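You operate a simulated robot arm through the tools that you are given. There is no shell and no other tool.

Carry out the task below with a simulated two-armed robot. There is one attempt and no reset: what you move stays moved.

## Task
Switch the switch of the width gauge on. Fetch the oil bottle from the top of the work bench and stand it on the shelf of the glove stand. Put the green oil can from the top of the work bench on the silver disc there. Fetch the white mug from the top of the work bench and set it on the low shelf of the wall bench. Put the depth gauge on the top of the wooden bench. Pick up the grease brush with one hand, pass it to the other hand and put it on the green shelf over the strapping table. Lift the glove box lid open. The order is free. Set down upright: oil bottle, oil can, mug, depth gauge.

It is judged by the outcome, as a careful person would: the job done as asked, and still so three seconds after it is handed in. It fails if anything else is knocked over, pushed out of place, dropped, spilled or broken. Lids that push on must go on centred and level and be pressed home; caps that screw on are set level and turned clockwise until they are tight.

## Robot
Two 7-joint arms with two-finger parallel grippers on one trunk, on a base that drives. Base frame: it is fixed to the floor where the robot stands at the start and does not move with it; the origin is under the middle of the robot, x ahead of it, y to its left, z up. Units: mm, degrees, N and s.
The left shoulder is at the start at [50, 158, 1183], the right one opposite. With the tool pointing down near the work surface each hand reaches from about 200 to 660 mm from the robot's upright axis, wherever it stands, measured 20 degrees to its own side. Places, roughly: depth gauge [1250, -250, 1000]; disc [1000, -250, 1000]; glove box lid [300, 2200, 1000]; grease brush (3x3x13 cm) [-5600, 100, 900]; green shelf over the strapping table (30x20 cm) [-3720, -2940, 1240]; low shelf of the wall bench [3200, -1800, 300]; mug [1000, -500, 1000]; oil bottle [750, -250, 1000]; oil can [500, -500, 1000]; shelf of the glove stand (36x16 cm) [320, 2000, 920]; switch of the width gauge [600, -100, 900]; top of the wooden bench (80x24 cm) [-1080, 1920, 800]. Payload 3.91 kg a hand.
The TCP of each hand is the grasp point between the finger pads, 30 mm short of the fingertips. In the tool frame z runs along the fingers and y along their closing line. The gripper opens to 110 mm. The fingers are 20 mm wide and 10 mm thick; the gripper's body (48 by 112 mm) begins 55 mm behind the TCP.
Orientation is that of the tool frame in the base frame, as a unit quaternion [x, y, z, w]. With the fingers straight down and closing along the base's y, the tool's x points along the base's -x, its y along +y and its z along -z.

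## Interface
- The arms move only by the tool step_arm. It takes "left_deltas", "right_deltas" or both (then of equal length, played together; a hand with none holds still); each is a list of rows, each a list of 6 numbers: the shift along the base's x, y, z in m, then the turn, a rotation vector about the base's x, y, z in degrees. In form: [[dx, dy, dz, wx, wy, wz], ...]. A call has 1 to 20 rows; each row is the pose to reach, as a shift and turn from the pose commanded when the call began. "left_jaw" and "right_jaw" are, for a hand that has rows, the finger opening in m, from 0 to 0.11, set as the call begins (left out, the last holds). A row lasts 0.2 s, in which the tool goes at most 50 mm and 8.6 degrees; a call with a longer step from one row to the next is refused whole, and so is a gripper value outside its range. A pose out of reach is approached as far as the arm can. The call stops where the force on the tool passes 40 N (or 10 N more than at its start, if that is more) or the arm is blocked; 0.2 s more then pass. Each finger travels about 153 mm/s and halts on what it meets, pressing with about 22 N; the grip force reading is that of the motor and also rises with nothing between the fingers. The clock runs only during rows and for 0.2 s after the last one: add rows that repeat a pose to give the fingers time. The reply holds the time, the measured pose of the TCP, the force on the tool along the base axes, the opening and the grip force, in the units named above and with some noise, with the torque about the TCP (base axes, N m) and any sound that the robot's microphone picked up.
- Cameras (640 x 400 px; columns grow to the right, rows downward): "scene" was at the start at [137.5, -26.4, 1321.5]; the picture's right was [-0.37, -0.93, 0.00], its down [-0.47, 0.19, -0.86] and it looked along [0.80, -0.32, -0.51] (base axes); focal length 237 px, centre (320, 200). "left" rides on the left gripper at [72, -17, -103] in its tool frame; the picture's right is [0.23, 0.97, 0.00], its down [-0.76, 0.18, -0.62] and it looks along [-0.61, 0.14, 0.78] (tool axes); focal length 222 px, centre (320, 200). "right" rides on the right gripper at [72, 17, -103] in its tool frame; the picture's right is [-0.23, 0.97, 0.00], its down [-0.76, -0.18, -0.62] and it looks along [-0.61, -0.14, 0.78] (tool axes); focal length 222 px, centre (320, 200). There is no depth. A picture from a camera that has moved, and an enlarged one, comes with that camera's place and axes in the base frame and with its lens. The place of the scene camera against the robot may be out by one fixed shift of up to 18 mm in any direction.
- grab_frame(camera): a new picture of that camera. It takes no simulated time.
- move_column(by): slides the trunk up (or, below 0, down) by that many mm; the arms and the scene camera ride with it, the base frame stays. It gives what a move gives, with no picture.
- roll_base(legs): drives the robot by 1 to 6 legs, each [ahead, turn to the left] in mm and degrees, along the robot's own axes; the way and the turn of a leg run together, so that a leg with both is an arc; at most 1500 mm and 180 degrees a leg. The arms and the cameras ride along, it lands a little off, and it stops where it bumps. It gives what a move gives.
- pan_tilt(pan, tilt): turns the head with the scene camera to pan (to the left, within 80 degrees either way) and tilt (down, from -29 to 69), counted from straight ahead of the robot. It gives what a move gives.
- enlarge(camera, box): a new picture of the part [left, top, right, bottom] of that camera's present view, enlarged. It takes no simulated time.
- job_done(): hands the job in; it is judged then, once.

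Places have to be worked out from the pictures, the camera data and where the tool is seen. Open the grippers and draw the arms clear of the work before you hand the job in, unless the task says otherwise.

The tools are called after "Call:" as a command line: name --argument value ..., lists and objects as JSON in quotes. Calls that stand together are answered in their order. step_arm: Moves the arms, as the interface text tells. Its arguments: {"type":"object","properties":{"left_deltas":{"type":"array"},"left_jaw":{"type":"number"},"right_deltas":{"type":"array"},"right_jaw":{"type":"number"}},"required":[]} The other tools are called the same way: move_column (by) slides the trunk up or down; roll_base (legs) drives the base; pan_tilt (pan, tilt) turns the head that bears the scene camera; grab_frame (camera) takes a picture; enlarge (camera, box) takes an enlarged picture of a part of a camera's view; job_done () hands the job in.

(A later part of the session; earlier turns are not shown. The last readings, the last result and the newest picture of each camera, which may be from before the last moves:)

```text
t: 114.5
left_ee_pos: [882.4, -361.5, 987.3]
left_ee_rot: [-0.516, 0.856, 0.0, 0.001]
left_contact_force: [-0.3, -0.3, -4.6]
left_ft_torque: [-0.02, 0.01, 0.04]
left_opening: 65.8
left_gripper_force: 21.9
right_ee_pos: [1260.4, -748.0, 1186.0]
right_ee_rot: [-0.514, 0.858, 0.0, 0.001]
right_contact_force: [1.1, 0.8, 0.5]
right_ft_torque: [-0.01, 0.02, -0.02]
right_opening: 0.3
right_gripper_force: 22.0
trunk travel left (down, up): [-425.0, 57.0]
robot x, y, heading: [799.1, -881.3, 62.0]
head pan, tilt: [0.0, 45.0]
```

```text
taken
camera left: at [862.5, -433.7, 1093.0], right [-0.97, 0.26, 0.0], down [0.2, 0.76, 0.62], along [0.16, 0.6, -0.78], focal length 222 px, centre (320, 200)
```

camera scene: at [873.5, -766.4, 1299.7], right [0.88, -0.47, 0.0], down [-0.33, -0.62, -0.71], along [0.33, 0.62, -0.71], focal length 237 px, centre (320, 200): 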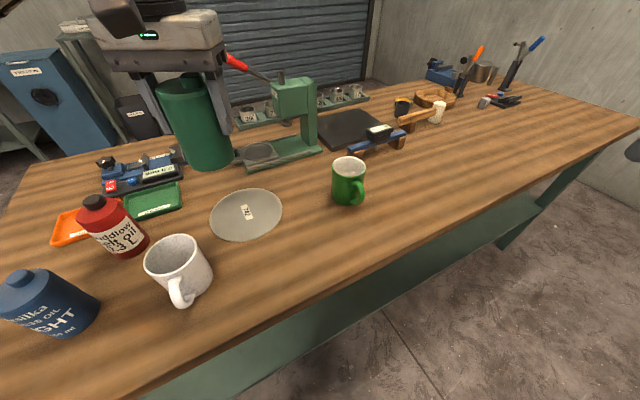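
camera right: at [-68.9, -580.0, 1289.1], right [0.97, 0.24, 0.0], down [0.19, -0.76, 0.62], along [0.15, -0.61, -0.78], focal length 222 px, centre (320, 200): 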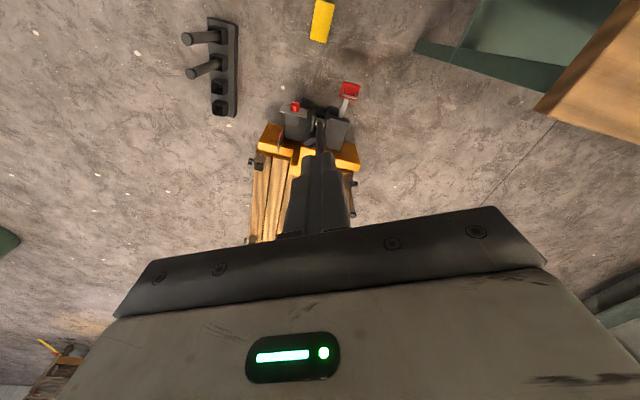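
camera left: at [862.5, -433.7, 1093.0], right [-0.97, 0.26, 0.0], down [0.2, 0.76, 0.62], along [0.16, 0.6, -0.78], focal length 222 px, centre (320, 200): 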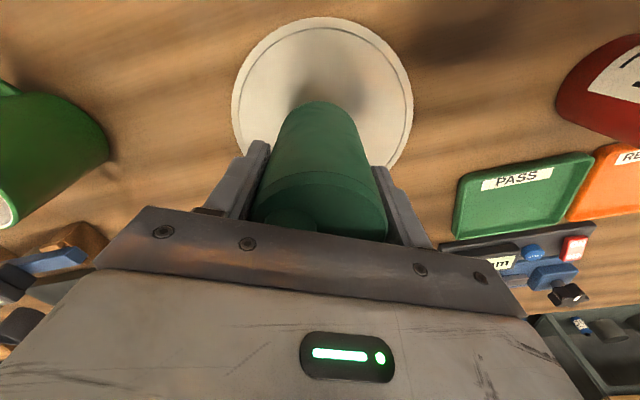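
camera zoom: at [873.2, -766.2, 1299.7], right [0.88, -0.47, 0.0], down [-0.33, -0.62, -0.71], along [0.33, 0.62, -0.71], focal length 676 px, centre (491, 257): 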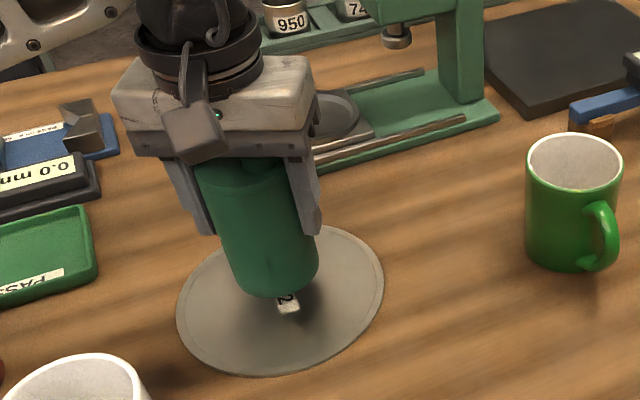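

The can hangs about 10 mm beyond the disc's centre. I shift it back by (-3, -12) mm and lower it until the weight comes off.

Call:
step_arm --left_deltas '[[-0.003, -0.012, 0, 0, 0, 0], [-0.003, -0.012, -0.012, 0, 0, 0], [-0.003, -0.012, -0.022, 0, 0, 0], [-0.003, -0.012, -0.026, 0, 0, 0]]'

Call:
step_arm --left_deltas '[[0, 0, -0.0015, 0, 0, 0], [0, 0, -0.003, 0, 0, 0]]'

Call:
enlarge --camera "scene" --box '[180, 110, 340, 250]'

```text
t: 115.5
left_ee_pos: [880.1, -375.5, 960.6]
left_ee_rot: [-0.515, 0.857, 0.001, 0.001]
left_contact_force: [-0.1, 0.5, -5.2]
left_ft_torque: [0.02, 0.01, 0.01]
left_opening: 65.9
left_gripper_force: 22.0
right_ee_pos: [1260.9, -746.7, 1186.0]
right_ee_rot: [-0.514, 0.858, 0.001, 0.0]
right_contact_force: [1.0, -0.1, 0.2]
right_ft_torque: [0.0, 0.01, -0.01]
right_opening: 0.0
right_gripper_force: 21.8
trunk travel left (down, up): [-425.0, 57.0]
robot x, y, heading: [802.1, -881.7, 62.0]
head pan, tilt: [0.0, 45.0]
```

```text
t: 116.1
left_ee_pos: [880.9, -376.3, 960.0]
left_ee_rot: [-0.516, 0.857, 0.001, 0.003]
left_contact_force: [-1.2, 2.3, 8.5]
left_ft_torque: [-0.07, 0.32, -0.05]
left_opening: 65.6
left_gripper_force: 22.1
right_ee_pos: [1260.6, -747.7, 1186.1]
right_ee_rot: [-0.515, 0.857, 0.001, 0.001]
right_contact_force: [-0.5, -0.6, -0.7]
right_ft_torque: [-0.01, 0.01, 0.0]
right_opening: 0.2
right_gripper_force: 21.6
trunk travel left (down, up): [-425.0, 57.0]
robot x, y, heading: [804.0, -880.1, 61.9]
head pan, tilt: [0.0, 45.0]
```

```text
2.86 times, centred on (260, 180) of scene
camera zoom: at [872.9, -766.9, 1300.1], right [0.88, -0.47, 0.0], down [-0.33, -0.62, -0.71], along [0.33, 0.62, -0.71], focal length 676 px, centre (491, 257)
```

zoom: 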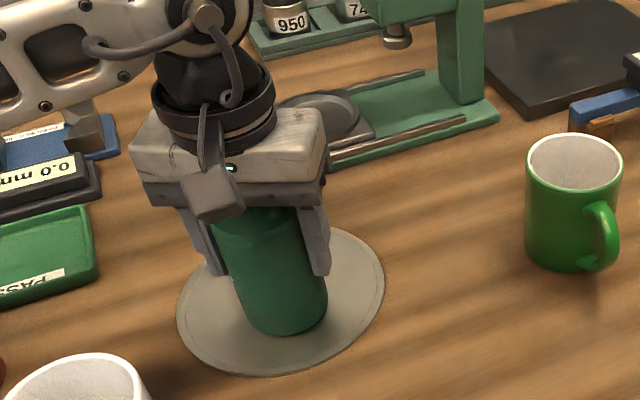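

The can stands on the disc, well centred. I open the fingers and lift straight off.

Call:
step_arm --left_deltas '[[0, 0, 0.001, 0, 0, 0], [0, 0, 0.001, 0, 0, 0], [0, 0, 0.001, 0, 0, 0]]' --left_jaw 0.11

Call:
step_arm --left_deltas '[[0, 0, 0.03, 0, 0, 0], [0, 0, 0.07, 0, 0, 0], [0, 0, 0.11, 0, 0, 0], [0, 0, 0.15, 0, 0, 0], [-0.02, -0.04, 0.18, 0, 0, 0], [-0.04, -0.08, 0.2, 0, 0, 0]]'

Call:
grab_frame --camera "scene"

Call:
grab_frame --camera "left"

```text
t: 116.9
left_ee_pos: [880.2, -376.4, 959.9]
left_ee_rot: [-0.516, 0.857, 0.0, 0.0]
left_contact_force: [-0.4, 0.4, 0.6]
left_ft_torque: [-0.01, 0.03, 0.02]
left_opening: 110.1
left_gripper_force: 0.2
right_ee_pos: [1260.8, -747.0, 1184.6]
right_ee_rot: [-0.514, 0.858, 0.001, 0.0]
right_contact_force: [0.5, -0.7, 0.5]
right_ft_torque: [-0.02, 0.01, -0.02]
right_opening: 0.0
right_gripper_force: 22.3
trunk travel left (down, up): [-425.0, 57.0]
robot x, y, heading: [801.6, -880.1, 61.7]
head pan, tilt: [0.0, 45.0]
```

```text
refused: row 5 steps farther than a row can; nothing moved
```

```text
taken
camera scene: at [873.2, -766.6, 1299.7], right [0.88, -0.47, 0.0], down [-0.33, -0.62, -0.71], along [0.33, 0.62, -0.71], focal length 237 px, centre (320, 200)
```

scene: 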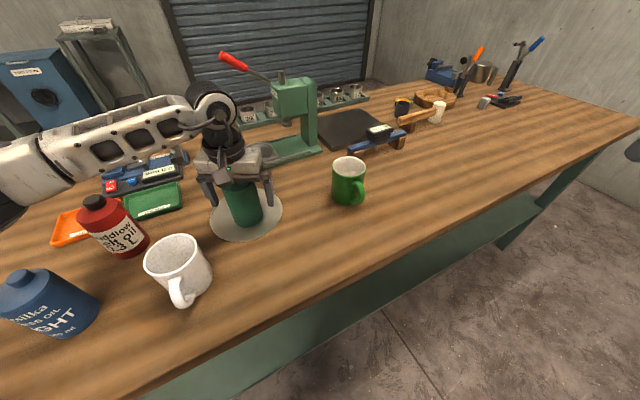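

```text
taken
camera left: at [860.2, -449.2, 1064.3], right [-0.97, 0.26, 0.0], down [0.2, 0.76, 0.62], along [0.16, 0.6, -0.78], focal length 222 px, centre (320, 200)
```

left: 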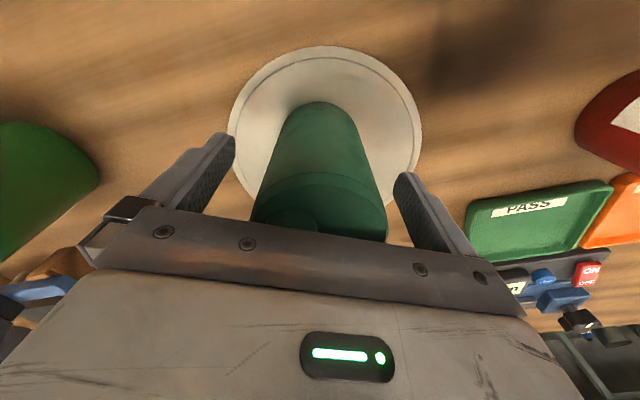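

The fingers are open and the can stands free; I repeat the lift with smaller steps.

Call:
step_arm --left_deltas '[[0, 0, 0.03, 0, 0, 0], [0, 0, 0.07, 0, 0, 0], [0, 0, 0.11, 0, 0, 0], [0, 0, 0.15, 0, 0, 0], [-0.012, -0.025, 0.18, 0, 0, 0], [-0.024, -0.05, 0.2, 0, 0, 0], [-0.04, -0.08, 0.21, 0, 0, 0]]'

Call:
grab_frame --camera "scene"

Call:
grab_frame --camera "left"

```text
t: 118.5
left_ee_pos: [835.5, -457.6, 1170.0]
left_ee_rot: [-0.516, 0.857, 0.001, 0.0]
left_contact_force: [0.1, -0.4, 0.5]
left_ft_torque: [0.01, 0.0, -0.01]
left_opening: 109.8
left_gripper_force: 0.1
right_ee_pos: [1259.3, -748.0, 1185.3]
right_ee_rot: [-0.514, 0.858, 0.0, 0.001]
right_contact_force: [0.2, 0.7, 0.7]
right_ft_torque: [0.02, 0.0, 0.03]
right_opening: 0.3
right_gripper_force: 21.7
trunk travel left (down, up): [-425.0, 57.0]
robot x, y, heading: [798.4, -883.1, 62.2]
head pan, tilt: [0.0, 45.0]
```

```text
taken
camera scene: at [872.8, -767.0, 1299.8], right [0.88, -0.47, 0.0], down [-0.33, -0.62, -0.71], along [0.33, 0.62, -0.71], focal length 237 px, centre (320, 200)
```

scene: 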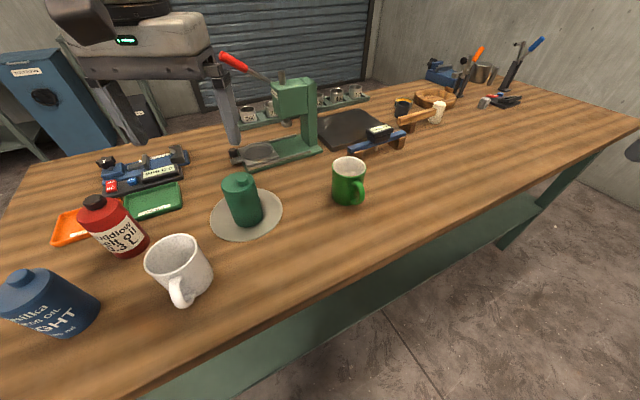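

```text
taken
camera left: at [815.3, -529.5, 1274.0], right [-0.97, 0.26, 0.0], down [0.2, 0.76, 0.62], along [0.16, 0.6, -0.78], focal length 222 px, centre (320, 200)
```

left: 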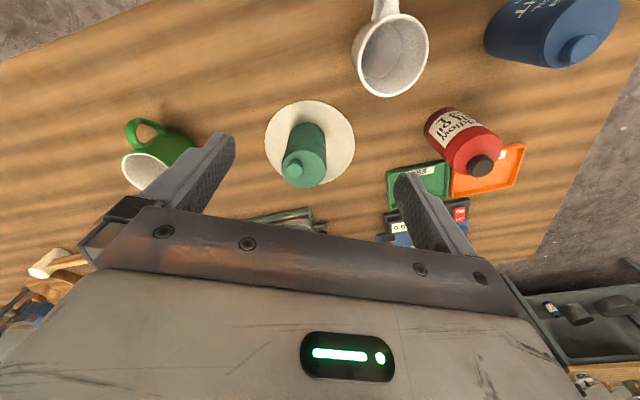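

The green can stands on the disc, label "742" underneath. Next the white mug: I zoom from the left camera to get its centre and handle direction.

Call:
enlarge --camera "left" --box '[320, 0, 460, 110]'

Call:
enlarge --camera "scene" --box '[120, 210, 250, 320]'

```text
3.64 times, centred on (390, 55) of left
camera zoom: at [815.3, -529.5, 1274.0], right [-0.97, 0.26, 0.0], down [0.2, 0.76, 0.62], along [0.16, 0.6, -0.78], focal length 808 px, centre (66, 727)
```

zoom: 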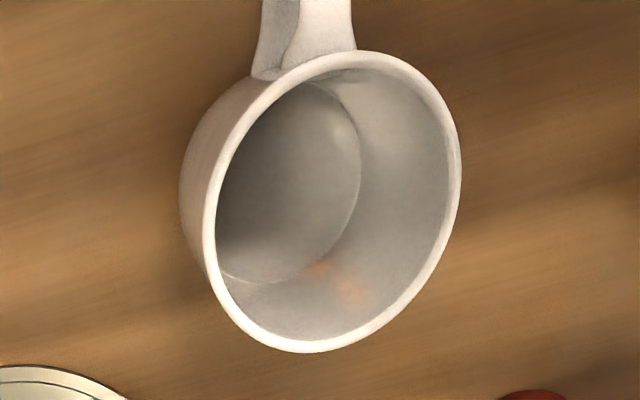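

```text
3.64 times, centred on (185, 265) of scene
camera zoom: at [872.8, -767.0, 1299.8], right [0.88, -0.47, 0.0], down [-0.33, -0.62, -0.71], along [0.33, 0.62, -0.71], focal length 861 px, centre (811, -36)
```

zoom: 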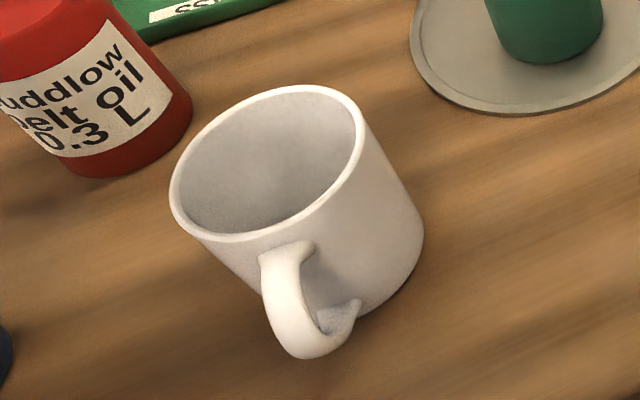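

The mug's rim centre is near [742, -478], about 80 mm wide, with its handle pointing to -y. I yaw the left hand so the fingers close across the handle direction, and hover above the mug.

Call:
step_arm --left_deltas '[[-0.02, -0.004, 0, 0, 0, 7.2], [-0.04, -0.008, 0, 0, 0, 14.4], [-0.06, -0.012, -0.01, 0, 0, 21.6], [-0.08, -0.016, -0.03, 0, 0, 28.8], [-0.0935, -0.02, -0.06, 0, 0, 36], [-0.0935, -0.02, -0.09, 0, 0, 36], [-0.0935, -0.02, -0.09, 0, 0, 36]]'

Call:
grab_frame --camera "left"

```text
t: 120.1
left_ee_pos: [745.6, -478.1, 1080.8]
left_ee_rot: [0.755, -0.656, 0.0, -0.001]
left_contact_force: [-1.0, -0.3, 0.5]
left_ft_torque: [-0.01, 0.01, -0.03]
left_opening: 110.0
left_gripper_force: 0.0
right_ee_pos: [1260.7, -747.0, 1184.6]
right_ee_rot: [-0.514, 0.858, -0.001, 0.0]
right_contact_force: [-0.4, 0.7, 0.1]
right_ft_torque: [-0.04, 0.02, -0.01]
right_opening: 0.1
right_gripper_force: 22.6
trunk travel left (down, up): [-425.0, 57.0]
robot x, y, heading: [802.4, -882.4, 62.1]
head pan, tilt: [0.0, 45.0]
```

```text
taken
camera left: at [770.3, -547.6, 1185.0], right [-0.93, -0.36, 0.0], down [-0.28, 0.73, 0.62], along [-0.23, 0.58, -0.78], focal length 222 px, centre (320, 200)
```

left: 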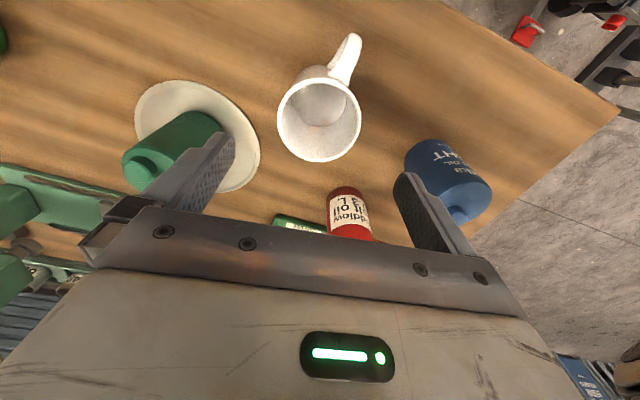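

The mug is centred between the fingers in this view (rim centre ≈[743, -480]). I lower to TCP z≈935, outside the mug's wall, and close.

Call:
step_arm --left_deltas '[[-0.0026, -0.002, -0.03, 0, 0, 0], [-0.0026, -0.002, -0.065, 0, 0, 0], [-0.0026, -0.002, -0.1, 0, 0, 0], [-0.0026, -0.002, -0.125, 0, 0, 0], [-0.0026, -0.002, -0.14, 0, 0, 0], [-0.0026, -0.002, -0.14, 0, 0, 0]]'

Call:
grab_frame --camera "left"

Call:
enlarge --camera "scene" --box '[80, 160, 280, 320]'

```text
t: 121.5
left_ee_pos: [743.4, -478.0, 938.3]
left_ee_rot: [0.755, -0.655, -0.001, -0.001]
left_contact_force: [-0.4, -0.1, -0.9]
left_ft_torque: [-0.01, -0.01, -0.01]
left_opening: 110.2
left_gripper_force: 0.0
right_ee_pos: [1261.7, -747.9, 1185.1]
right_ee_rot: [-0.514, 0.858, 0.0, -0.001]
right_contact_force: [-0.7, 0.0, -0.2]
right_ft_torque: [-0.01, -0.03, -0.02]
right_opening: 0.1
right_gripper_force: 22.6
trunk travel left (down, up): [-425.0, 57.0]
robot x, y, heading: [802.8, -882.7, 62.0]
head pan, tilt: [0.0, 45.0]
```

```text
taken
camera left: at [769.0, -547.5, 1043.3], right [-0.93, -0.36, 0.0], down [-0.28, 0.73, 0.62], along [-0.22, 0.58, -0.78], focal length 222 px, centre (320, 200)
```

left: 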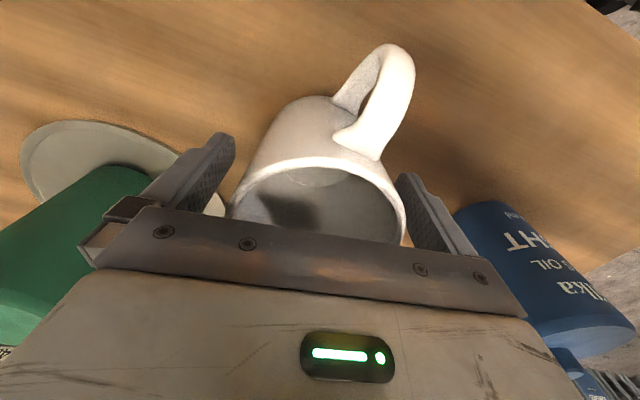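

```text
2.50 times, centred on (180, 240) of scene
camera zoom: at [873.2, -766.6, 1299.7], right [0.88, -0.47, 0.0], down [-0.33, -0.62, -0.71], along [0.33, 0.62, -0.71], focal length 592 px, centre (670, 100)
```

zoom: 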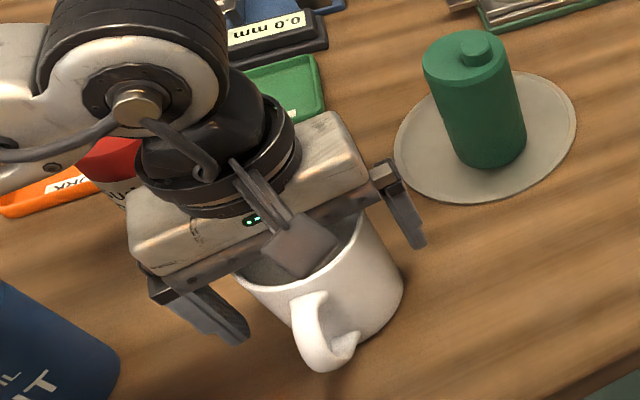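

No contact and the mug is centred between the pads with the handle clear of both. I close the left fingers on it.

Call:
step_arm --left_deltas '[[0, 0, -0.004, 0, 0, 0], [0, 0, -0.004, 0, 0, 0], [0, 0, -0.004, 0, 0, 0], [0, 0, -0.004, 0, 0, 0]]' --left_jaw 0.05

Call:
grab_frame --camera "left"

```text
t: 122.5
left_ee_pos: [745.1, -478.6, 935.7]
left_ee_rot: [0.755, -0.656, -0.001, -0.002]
left_contact_force: [5.6, 4.3, 15.8]
left_ft_torque: [0.0, 0.12, -0.03]
left_opening: 79.8
left_gripper_force: 21.7
right_ee_pos: [1261.2, -747.8, 1184.9]
right_ee_rot: [-0.515, 0.857, 0.001, -0.001]
right_contact_force: [0.2, 0.5, -0.2]
right_ft_torque: [0.01, -0.02, 0.03]
right_opening: 0.0
right_gripper_force: 21.6
trunk travel left (down, up): [-425.0, 57.0]
robot x, y, heading: [804.7, -882.9, 61.9]
head pan, tilt: [0.0, 45.0]
```

```text
taken
camera left: at [770.3, -547.6, 1040.5], right [-0.93, -0.36, 0.0], down [-0.28, 0.73, 0.63], along [-0.22, 0.58, -0.78], focal length 222 px, centre (320, 200)
```

left: 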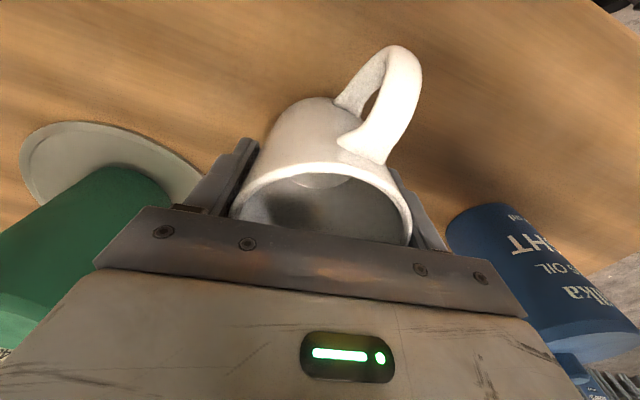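

Held at 79.8 mm; the upward force suggests the palm brushes the rim. I lift gently and check the mug.

Call:
step_arm --left_deltas '[[0, 0, 0.01, 0, 0, 0], [0, 0, 0.03, 0, 0, 0], [0, 0, 0.06, 0, 0, 0], [0, 0, 0.1, 0, 0, 0], [0, 0, 0.14, 0, 0, 0], [0, 0, 0.18, 0, 0, 0], [0, 0, 0.21, 0, 0, 0]]'

Call:
grab_frame --camera "left"

Call:
grab_frame --camera "scene"

```text
t: 124.1
left_ee_pos: [741.1, -478.8, 1148.9]
left_ee_rot: [0.755, -0.656, 0.0, 0.0]
left_contact_force: [1.1, -0.2, -2.9]
left_ft_torque: [0.0, -0.04, 0.02]
left_opening: 79.6
left_gripper_force: 21.7
right_ee_pos: [1261.0, -747.3, 1185.7]
right_ee_rot: [-0.514, 0.858, -0.001, 0.0]
right_contact_force: [0.4, -0.6, -0.3]
right_ft_torque: [-0.02, -0.04, -0.01]
right_opening: 0.1
right_gripper_force: 21.8
trunk travel left (down, up): [-425.0, 57.0]
robot x, y, heading: [799.8, -879.4, 61.9]
head pan, tilt: [0.0, 45.0]
```

```text
taken
camera left: at [767.2, -547.4, 1253.1], right [-0.93, -0.36, 0.0], down [-0.28, 0.73, 0.62], along [-0.23, 0.58, -0.78], focal length 222 px, centre (320, 200)
```

left: 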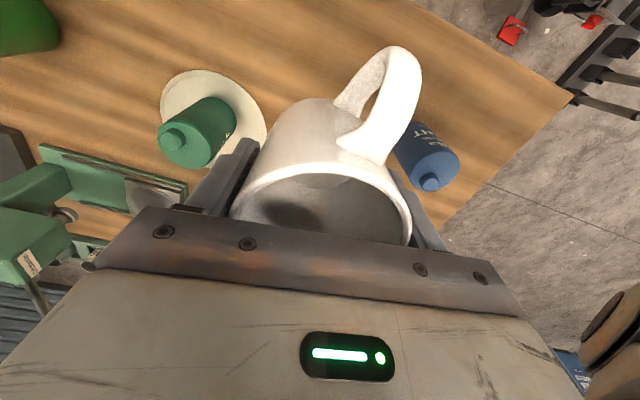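

```text
taken
camera scene: at [873.3, -766.6, 1299.7], right [0.88, -0.47, 0.0], down [-0.33, -0.62, -0.71], along [0.33, 0.62, -0.71], focal length 237 px, centre (320, 200)
```

scene: 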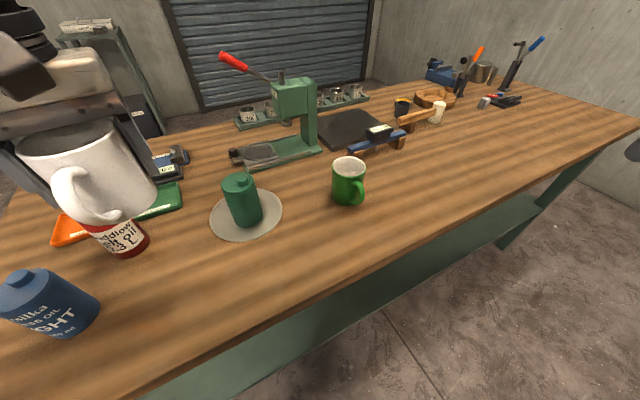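

The mug is held upright (about 3–4 N). I turn right and drive diagonally across the free floor toward the wall bench, stopping short of it to look.

Call:
roll_base --legs '[[0, -90.3], [1100, 0], [1000, 0], [0, 28.3]]'

Call:
pan_tilt --pan 0 --tilt 50

Call:
grab_frame --camera "scene"

```text
t: 139.8
left_ee_pos: [2977.1, -1619.5, 1148.2]
left_ee_rot: [-0.323, 0.946, -0.001, 0.001]
left_contact_force: [-0.4, 0.7, -1.9]
left_ft_torque: [0.01, -0.03, 0.01]
left_opening: 79.3
left_gripper_force: 22.0
right_ee_pos: [2998.2, -2204.2, 1186.7]
right_ee_rot: [-0.013, 1.0, 0.0, 0.001]
right_contact_force: [-0.2, 0.9, 1.1]
right_ft_torque: [-0.01, -0.01, 0.02]
right_opening: 0.0
right_gripper_force: 22.7
trunk travel left (down, up): [-425.0, 57.0]
robot x, y, heading: [2654.4, -1872.1, 1.5]
head pan, tilt: [0.0, 45.0]
```

```text
t: 140.4
left_ee_pos: [2977.2, -1621.0, 1147.2]
left_ee_rot: [-0.323, 0.946, 0.0, 0.001]
left_contact_force: [0.0, 0.9, -3.0]
left_ft_torque: [-0.01, -0.02, -0.01]
left_opening: 79.4
left_gripper_force: 21.9
right_ee_pos: [2997.7, -2203.7, 1185.2]
right_ee_rot: [-0.013, 1.0, -0.001, 0.002]
right_contact_force: [0.3, 0.2, -1.1]
right_ft_torque: [0.0, -0.01, -0.02]
right_opening: 0.0
right_gripper_force: 21.7
trunk travel left (down, up): [-425.0, 57.0]
robot x, y, heading: [2657.2, -1874.6, 1.9]
head pan, tilt: [0.0, 50.0]
```

```text
taken
camera scene: at [2786.5, -1861.2, 1292.8], right [0.03, -1.0, 0.0], down [-0.77, -0.02, -0.64], along [0.64, 0.02, -0.77], focal length 237 px, centre (320, 200)
```

scene: 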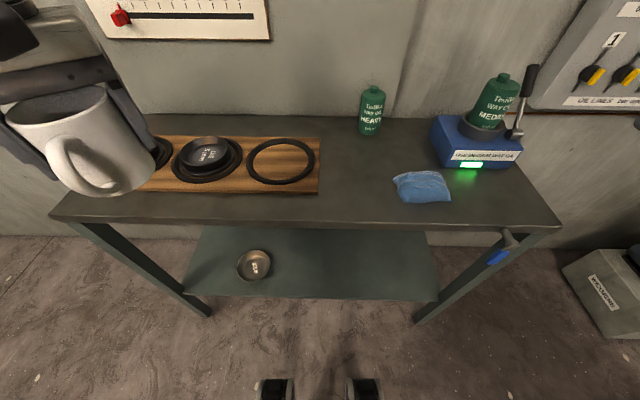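

I see the wall bench: top edge at x≈3055, low shelf (z≈300) from x≈3090, with a bowl at about [3224, -1560]. I tuck the right hand back and turn the left hand square in front of the bench before lowering the trunk.

Call:
step_arm --right_deltas '[[-0.03, 0, 0, 0, 0, 0], [-0.06, 0, 0, 0, 0, 0], [-0.09, 0, 0, 0, 0, 0], [-0.12, 0, 0, 0, 0, 0], [-0.15, 0, 0, 0, 0, 0], [-0.17, 0, 0, 0, 0, 0], [-0.17, 0, 0, 0, 0, 0]]' --left_deltas '[[-0.004, -0.03, 0, 0, 0, -6.3], [-0.008, -0.06, 0, 0, 0, -12.6], [-0.012, -0.09, 0, 0, 0, -18.9], [-0.016, -0.12, 0, 0, 0, -25.2], [-0.02, -0.15, 0, 0, 0, -31.5], [-0.02, -0.173, 0, 0, 0, -37.7], [-0.02, -0.173, 0, 0, 0, -37.7]]'

Call:
grab_frame --camera "left"

```text
t: 142.0
left_ee_pos: [2956.1, -1792.9, 1151.0]
left_ee_rot: [0.001, 1.0, 0.0, 0.001]
left_contact_force: [0.4, -0.4, -3.1]
left_ft_torque: [0.01, -0.02, 0.02]
left_opening: 79.5
left_gripper_force: 22.4
right_ee_pos: [2828.3, -2202.8, 1186.0]
right_ee_rot: [-0.014, 1.0, 0.0, 0.0]
right_contact_force: [-0.5, 0.0, 0.2]
right_ft_torque: [0.03, -0.05, -0.02]
right_opening: 0.0
right_gripper_force: 22.3
trunk travel left (down, up): [-425.0, 57.0]
robot x, y, heading: [2656.8, -1868.3, 1.8]
head pan, tilt: [0.0, 50.0]
```

```text
taken
camera left: at [2881.6, -1809.2, 1254.7], right [-0.23, 0.97, 0.0], down [0.76, 0.18, 0.62], along [0.61, 0.14, -0.78], focal length 222 px, centre (320, 200)
```

left: 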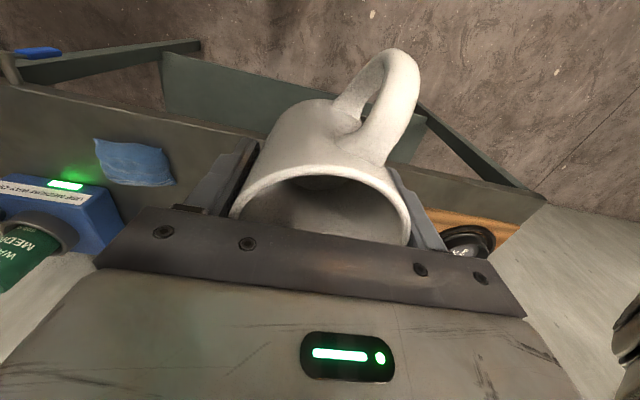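

Both hands are clear of the bench front. I lower the trunk by 400 mm.

Call:
move_column --by -400

Call:
grab_frame --camera "left"

Call:
grab_frame --camera "scene"

```text
t: 145.9
left_ee_pos: [2955.6, -1792.6, 749.9]
left_ee_rot: [0.0, 1.0, -0.001, 0.001]
left_contact_force: [-0.4, 0.4, -2.4]
left_ft_torque: [0.02, -0.01, -0.03]
left_opening: 79.4
left_gripper_force: 22.0
right_ee_pos: [2829.2, -2203.9, 786.2]
right_ee_rot: [-0.013, 1.0, 0.0, 0.0]
right_contact_force: [0.3, -0.7, 0.0]
right_ft_torque: [0.01, 0.01, 0.03]
right_opening: 0.0
right_gripper_force: 22.2
trunk travel left (down, up): [-25.0, 457.0]
robot x, y, heading: [2655.9, -1873.6, 1.6]
head pan, tilt: [0.0, 50.0]
```

```text
taken
camera left: at [2881.5, -1809.2, 854.9], right [-0.23, 0.97, 0.0], down [0.76, 0.18, 0.62], along [0.61, 0.14, -0.78], focal length 222 px, centre (320, 200)
```

left: 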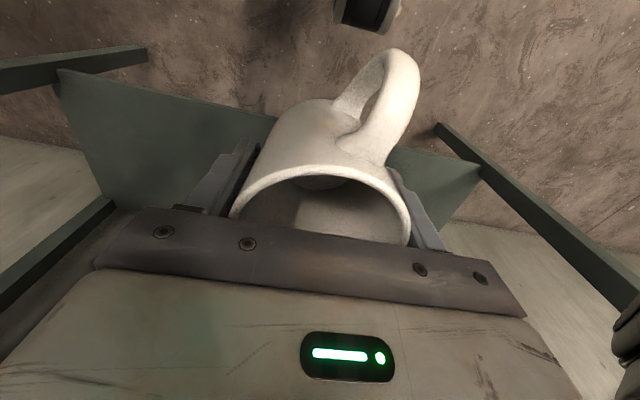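

```text
taken
camera scene: at [2786.4, -1861.3, 892.8], right [0.03, -1.0, 0.0], down [-0.77, -0.02, -0.64], along [0.64, 0.02, -0.77], focal length 237 px, centre (320, 200)
```

scene: 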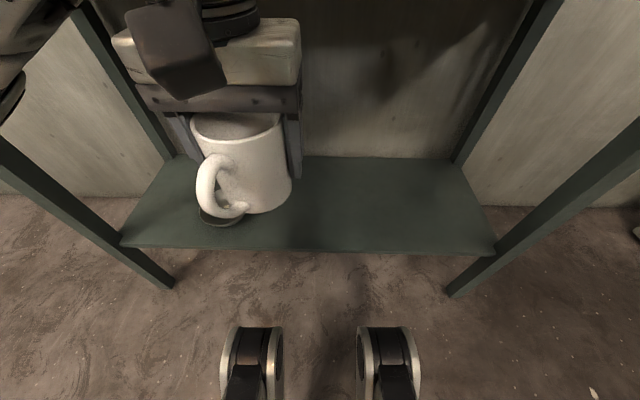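

The low shelf is well visible: front edge x≈3100, surface z≈305, bowl behind the mug. I lower the mug in front of the bench and then feed it forward above the shelf.

Call:
step_arm --left_deltas '[[0, 0, -0.04, 0, 0, 0], [0, 0, -0.08, 0, 0, 0], [0, 0, -0.12, 0, 0, 0], [0, 0, -0.16, 0, 0, 0], [0, 0, -0.19, 0, 0, 0], [0.01, 0, -0.21, 0, 0, 0]]'

Call:
grab_frame --camera "scene"

Call:
grab_frame --camera "left"

```text
t: 147.3
left_ee_pos: [2966.8, -1794.4, 540.6]
left_ee_rot: [0.0, 1.0, -0.002, 0.001]
left_contact_force: [-0.1, 0.5, -3.3]
left_ft_torque: [0.02, 0.01, -0.02]
left_opening: 79.4
left_gripper_force: 22.0
right_ee_pos: [2829.3, -2203.7, 785.9]
right_ee_rot: [-0.013, 1.0, 0.001, 0.001]
right_contact_force: [0.5, 0.1, 0.2]
right_ft_torque: [-0.03, 0.0, -0.01]
right_opening: 0.0
right_gripper_force: 22.1
trunk travel left (down, up): [-25.0, 457.0]
robot x, y, heading: [2657.6, -1874.3, 1.5]
head pan, tilt: [0.0, 50.0]
```

```text
taken
camera scene: at [2786.4, -1861.3, 892.8], right [0.03, -1.0, 0.0], down [-0.77, -0.02, -0.64], along [0.64, 0.02, -0.77], focal length 237 px, centre (320, 200)
```

scene: 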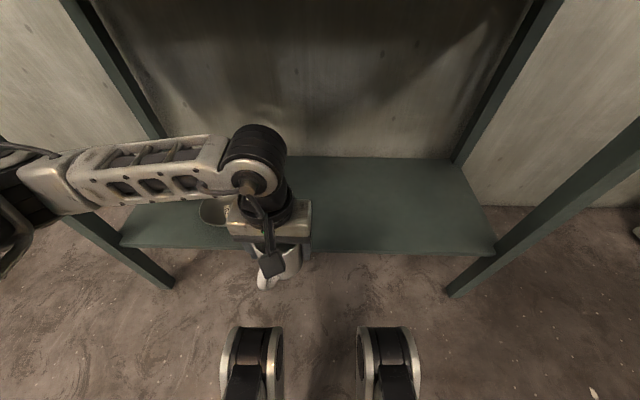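

```text
taken
camera left: at [2892.3, -1810.5, 643.8], right [-0.23, 0.97, 0.0], down [0.76, 0.18, 0.62], along [0.61, 0.14, -0.78], focal length 222 px, centre (320, 200)
```

left: 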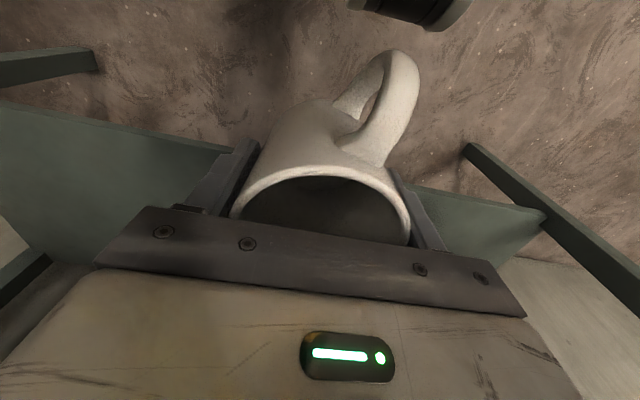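

The arm has room; elbow and wrist stay under the bench top's height. I lower to TCP z≈430 and look at the gap to the shelf.

Call:
step_arm --left_deltas '[[0.01, 0, -0.035, 0, 0, 0], [0.02, 0, -0.07, 0, 0, 0], [0.03, 0, -0.1, 0, 0, 0], [0.03, 0, -0.11, 0, 0, 0]]'

Call:
grab_frame --camera "scene"

Call:
grab_frame --camera "left"

```text
t: 148.3
left_ee_pos: [2999.2, -1791.9, 431.9]
left_ee_rot: [0.0, 1.0, 0.0, 0.004]
left_contact_force: [12.5, 2.3, 6.9]
left_ft_torque: [0.15, 0.61, -0.37]
left_opening: 79.3
left_gripper_force: 22.3
right_ee_pos: [2828.4, -2202.7, 785.8]
right_ee_rot: [-0.012, 1.0, 0.0, 0.001]
right_contact_force: [0.2, 0.2, -0.1]
right_ft_torque: [-0.03, -0.01, 0.01]
right_opening: 0.1
right_gripper_force: 22.1
trunk travel left (down, up): [-25.0, 457.0]
robot x, y, heading: [2655.6, -1875.8, 1.4]
head pan, tilt: [0.0, 50.0]
```

```text
taken
camera scene: at [2786.3, -1861.3, 892.9], right [0.03, -1.0, 0.0], down [-0.77, -0.02, -0.64], along [0.64, 0.02, -0.77], focal length 237 px, centre (320, 200)
```

scene: 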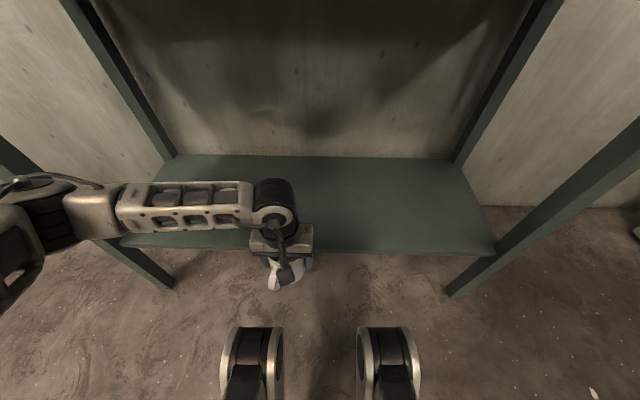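

```text
taken
camera left: at [2923.9, -1809.2, 534.8], right [-0.23, 0.97, 0.0], down [0.76, 0.18, 0.63], along [0.61, 0.14, -0.78], focal length 222 px, centre (320, 200)
```

left: 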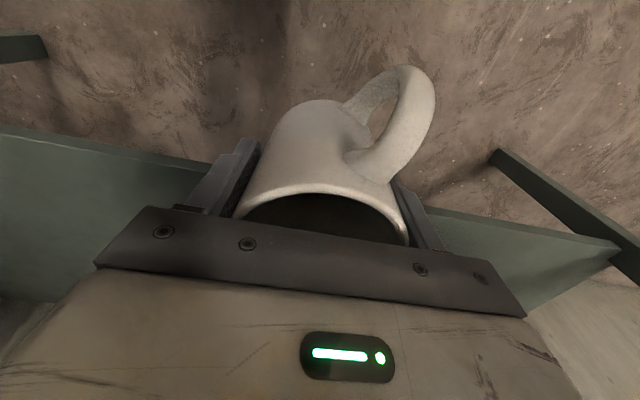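

There's an unexpected force (+12 N in x): the mug's handle probably touches my bent left knee. I move the hand up and forward, away from the leg.

Call:
step_arm --left_deltas '[[0.01, 0, 0.015, 0, 0, 0], [0.025, 0, 0.03, 0, 0, 0], [0.045, 0, 0.03, 0, 0, 0]]'

Call:
grab_frame --camera "left"

Call:
enlarge --camera "scene" --box '[200, 170, 360, 320]'

```text
t: 149.1
left_ee_pos: [3040.6, -1793.1, 458.9]
left_ee_rot: [-0.001, 1.0, -0.001, 0.0]
left_contact_force: [0.2, 1.4, -3.2]
left_ft_torque: [0.0, 0.0, -0.01]
left_opening: 79.3
left_gripper_force: 22.4
right_ee_pos: [2828.6, -2202.8, 786.1]
right_ee_rot: [-0.012, 1.0, 0.0, 0.0]
right_contact_force: [-0.1, 0.7, -0.3]
right_ft_torque: [0.01, 0.02, 0.01]
right_opening: 0.0
right_gripper_force: 22.2
trunk travel left (down, up): [-25.0, 457.0]
robot x, y, heading: [2650.8, -1874.3, 1.4]
head pan, tilt: [0.0, 50.0]
```

```text
taken
camera left: at [2967.0, -1810.4, 562.9], right [-0.23, 0.97, 0.0], down [0.76, 0.18, 0.62], along [0.61, 0.14, -0.78], focal length 222 px, centre (320, 200)
```

left: 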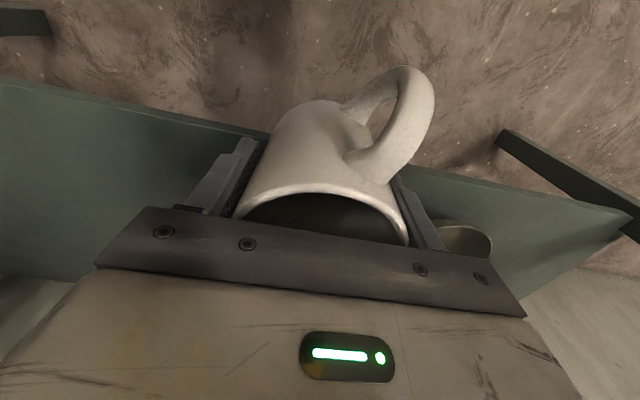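

```text
2.67 times, centred on (280, 245) of scene
camera zoom: at [2786.4, -1861.2, 892.8], right [0.03, -1.0, 0.0], down [-0.77, -0.02, -0.64], along [0.64, 0.02, -0.77], focal length 631 px, centre (427, 80)
```

zoom: 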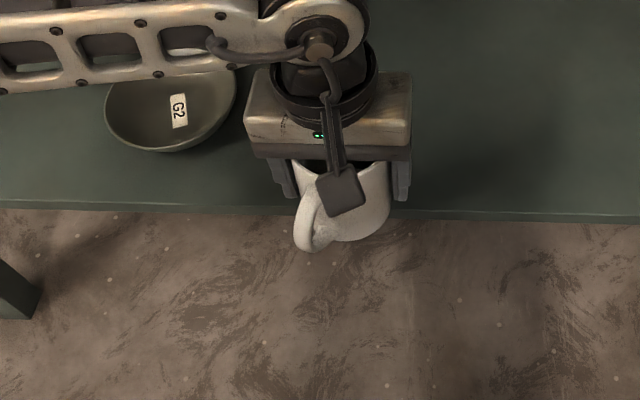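

The force is gone; comparing views, the mug was only pushed ~9 mm deeper into the hand and stays upright. I now reach forward over the shelf to x≈3185.

Call:
step_arm --left_deltas '[[0.03, 0, -0.005, 0, 0, 0], [0.06, 0, -0.01, 0, 0, 0], [0.09, 0, -0.015, 0, 0, 0], [0.12, 0, -0.02, 0, 0, 0], [0.145, 0, -0.03, 0, 0, 0], [0.145, 0, -0.03, 0, 0, 0]]'

Call:
grab_frame --camera "scene"

Call:
grab_frame --camera "left"

```text
t: 150.5
left_ee_pos: [3186.7, -1794.8, 430.5]
left_ee_rot: [0.001, 1.0, 0.0, 0.001]
left_contact_force: [-0.8, -0.7, -2.8]
left_ft_torque: [-0.04, -0.02, 0.01]
left_opening: 79.0
left_gripper_force: 21.8
right_ee_pos: [2827.9, -2204.2, 786.5]
right_ee_rot: [-0.013, 1.0, 0.001, 0.001]
right_contact_force: [-0.2, 0.2, 0.1]
right_ft_torque: [-0.01, 0.03, 0.01]
right_opening: 0.0
right_gripper_force: 21.6
trunk travel left (down, up): [-25.0, 457.0]
robot x, y, heading: [2654.7, -1868.5, 1.5]
head pan, tilt: [0.0, 50.0]
```

```text
taken
camera scene: at [2786.5, -1861.3, 892.8], right [0.03, -1.0, 0.0], down [-0.77, -0.02, -0.64], along [0.64, 0.02, -0.77], focal length 237 px, centre (320, 200)
```

scene: 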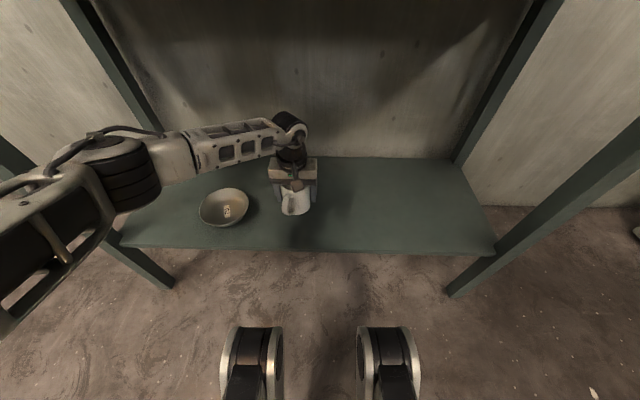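

```text
taken
camera left: at [3112.8, -1810.0, 535.0], right [-0.23, 0.97, 0.0], down [0.76, 0.18, 0.62], along [0.61, 0.14, -0.78], focal length 222 px, centre (320, 200)
```

left: 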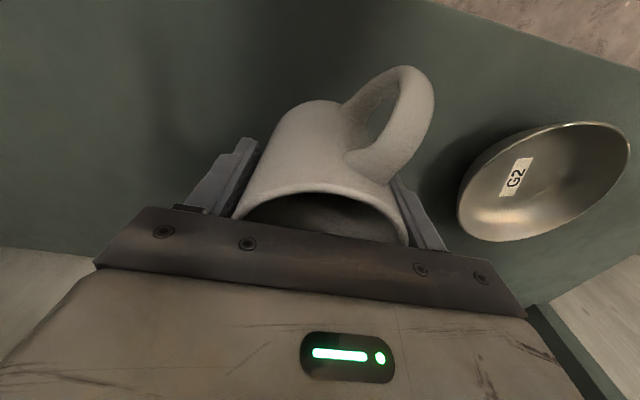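

The mug is over the shelf beside the bowl with good clearance. I lower it slowly until it touches the shelf.

Call:
step_arm --left_deltas '[[0, 0, -0.02, 0, 0, 0], [0, 0, -0.04, 0, 0, 0], [0, 0, -0.047, 0, 0, 0], [0, 0, -0.053, 0, 0, 0], [0, 0, -0.058, 0, 0, 0]]'

```text
t: 151.7
left_ee_pos: [3188.1, -1792.9, 375.0]
left_ee_rot: [0.001, 1.0, -0.001, 0.002]
left_contact_force: [-4.8, 2.5, 15.9]
left_ft_torque: [0.03, -0.39, 0.1]
left_opening: 79.3
left_gripper_force: 21.7
right_ee_pos: [2828.5, -2203.1, 787.5]
right_ee_rot: [-0.013, 1.0, 0.0, 0.002]
right_contact_force: [-0.1, 0.6, -0.3]
right_ft_torque: [-0.01, -0.01, 0.0]
right_opening: 0.0
right_gripper_force: 22.3
trunk travel left (down, up): [-25.0, 457.0]
robot x, y, heading: [2656.6, -1868.4, 1.7]
head pan, tilt: [0.0, 50.0]
```

The mug touches the shelf (force went to +16 N). I check the views before letting go.

Call:
enlarge --camera "scene" --box '[180, 120, 360, 250]'

Call:
grab_frame --camera "left"

```text
3.08 times, centred on (270, 185) of scene
camera zoom: at [2785.4, -1861.3, 893.4], right [0.03, -1.0, 0.0], down [-0.76, -0.02, -0.64], along [0.64, 0.02, -0.77], focal length 728 px, centre (474, 246)
```

zoom: 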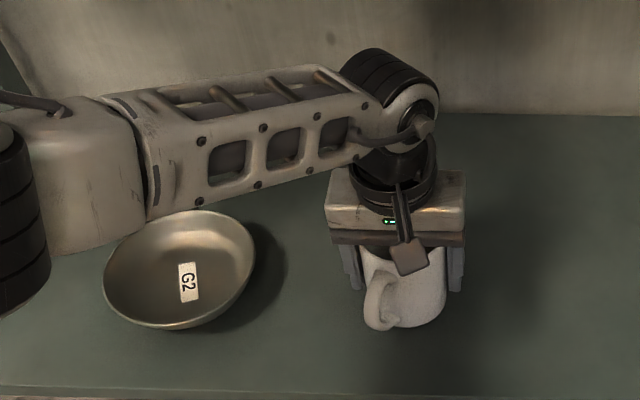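

```text
taken
camera left: at [3112.5, -1809.7, 479.3], right [-0.23, 0.97, 0.0], down [0.76, 0.18, 0.63], along [0.61, 0.14, -0.78], focal length 222 px, centre (320, 200)
```

left: 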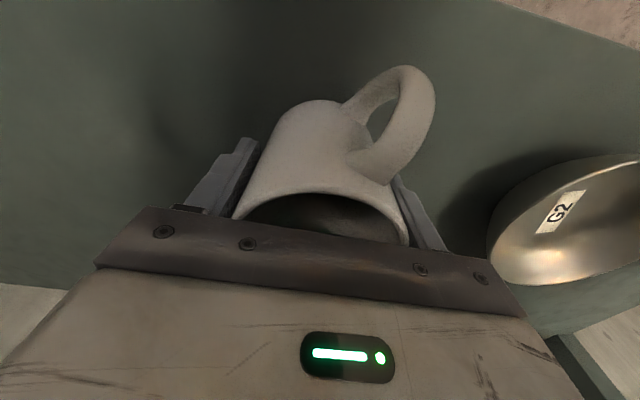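

The mug sits level. I ease the hand up 3 mm while opening, then lift straight up in the space under the bench top.

Call:
step_arm --left_deltas '[[0, 0, 0.003, 0, 0, 0], [0, 0, 0.003, 0, 0, 0], [0, 0, 0.004, 0, 0, 0], [0, 0, 0.004, 0, 0, 0]]' --left_jaw 0.11

Call:
grab_frame --camera "left"

```text
t: 152.7
left_ee_pos: [3185.7, -1793.3, 377.4]
left_ee_rot: [0.0, 1.0, 0.0, 0.0]
left_contact_force: [-0.2, 0.4, 0.1]
left_ft_torque: [-0.03, -0.01, 0.0]
left_opening: 110.0
left_gripper_force: 0.2
right_ee_pos: [2827.9, -2202.4, 784.1]
right_ee_rot: [-0.013, 1.0, -0.001, 0.001]
right_contact_force: [0.0, 0.5, -0.1]
right_ft_torque: [0.01, 0.03, -0.02]
right_opening: 0.0
right_gripper_force: 22.3
trunk travel left (down, up): [-25.0, 457.0]
robot x, y, heading: [2653.4, -1871.8, 1.5]
head pan, tilt: [0.0, 50.0]
```

```text
taken
camera left: at [3111.5, -1809.2, 481.6], right [-0.23, 0.97, 0.0], down [0.76, 0.18, 0.62], along [0.61, 0.14, -0.78], focal length 222 px, centre (320, 200)
```

left: 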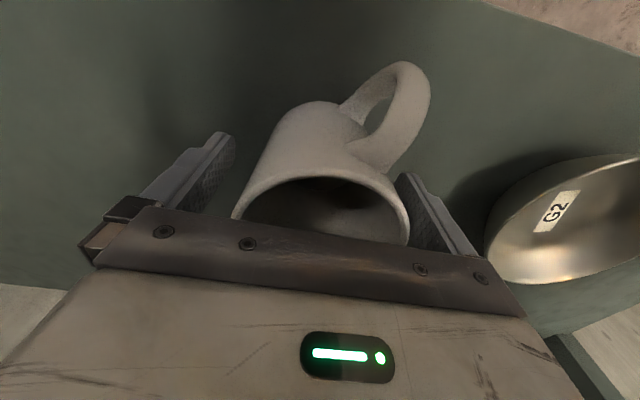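

The mug stands free. I raise the hand clear of the rim and draw it back out from under the bench top.

Call:
step_arm --left_deltas '[[0, 0, 0.03, 0, 0, 0], [0, 0, 0.065, 0, 0, 0], [0, 0, 0.1, 0, 0, 0], [-0.03, 0, 0.105, 0, 0, 0], [-0.07, 0, 0.11, 0, 0, 0], [-0.11, 0, 0.115, 0, 0, 0], [-0.15, 0, 0.125, 0, 0, 0], [-0.19, 0, 0.145, 0, 0, 0], [-0.225, 0, 0.17, 0, 0, 0], [-0.235, 0, 0.2, 0, 0, 0]]'

Call:
grab_frame --camera "scene"

```text
t: 154.9
left_ee_pos: [2951.9, -1792.9, 578.1]
left_ee_rot: [0.0, 1.0, 0.0, 0.001]
left_contact_force: [0.1, 0.6, 0.8]
left_ft_torque: [-0.06, 0.03, 0.01]
left_opening: 110.1
left_gripper_force: 0.0
right_ee_pos: [2829.1, -2203.4, 785.1]
right_ee_rot: [-0.013, 1.0, 0.0, 0.001]
right_contact_force: [-0.4, 0.2, -0.7]
right_ft_torque: [-0.02, -0.01, 0.03]
right_opening: 0.3
right_gripper_force: 21.9
trunk travel left (down, up): [-25.0, 457.0]
robot x, y, heading: [2651.9, -1873.0, 1.6]
head pan, tilt: [0.0, 50.0]
```

```text
taken
camera scene: at [2786.4, -1861.3, 892.8], right [0.03, -1.0, 0.0], down [-0.77, -0.02, -0.64], along [0.64, 0.02, -0.77], focal length 237 px, centre (320, 200)
```

scene: 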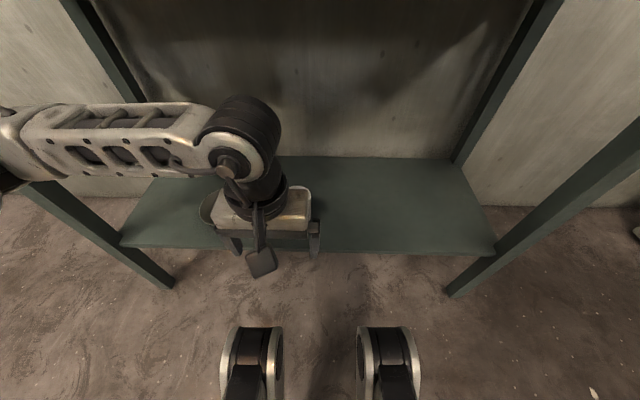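

I back the base off 300 mm before raising the trunk, so no part of the arm comes up under the bench top.

Call:
roll_base --legs '[[-300, 0]]'

Call:
grab_frame --camera "scene"

Call:
move_column --by 400

```text
t: 156.9
left_ee_pos: [2649.4, -1803.0, 578.8]
left_ee_rot: [0.004, 1.0, 0.0, 0.001]
left_contact_force: [-0.2, 0.2, 0.9]
left_ft_torque: [0.0, -0.03, 0.0]
left_opening: 110.0
left_gripper_force: 0.1
right_ee_pos: [2523.6, -2211.6, 786.3]
right_ee_rot: [-0.009, 1.0, 0.0, 0.0]
right_contact_force: [0.8, -0.7, 0.2]
right_ft_torque: [0.04, 0.0, 0.0]
right_opening: 0.1
right_gripper_force: 22.1
trunk travel left (down, up): [-25.0, 457.0]
robot x, y, heading: [2355.0, -1879.4, 1.1]
head pan, tilt: [0.0, 50.0]
```

```text
taken
camera scene: at [2482.7, -1869.8, 892.8], right [0.02, -1.0, 0.0], down [-0.77, -0.02, -0.64], along [0.64, 0.01, -0.77], focal length 237 px, centre (320, 200)
```

scene: 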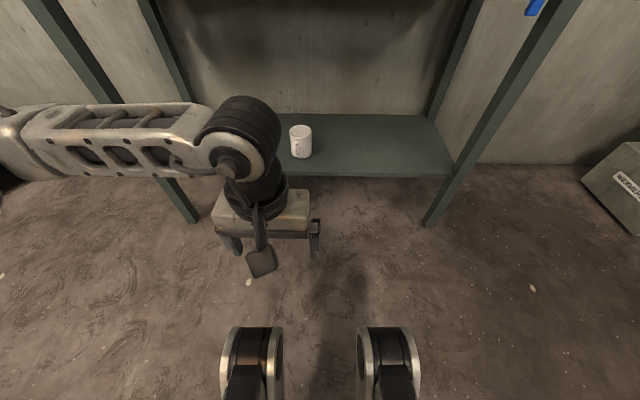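

```text
t: 160.8
left_ee_pos: [2648.8, -1802.7, 976.6]
left_ee_rot: [0.003, 1.0, 0.001, 0.001]
left_contact_force: [-0.3, -0.2, -0.6]
left_ft_torque: [0.03, 0.02, -0.04]
left_opening: 110.0
left_gripper_force: 0.0
right_ee_pos: [2522.1, -2211.4, 1186.2]
right_ee_rot: [-0.01, 1.0, 0.0, 0.001]
right_contact_force: [0.7, 0.2, -0.7]
right_ft_torque: [-0.02, 0.01, 0.01]
right_opening: 0.1
right_gripper_force: 22.1
trunk travel left (down, up): [-425.0, 57.0]
robot x, y, heading: [2350.0, -1879.8, 1.4]
head pan, tilt: [0.0, 50.0]
```

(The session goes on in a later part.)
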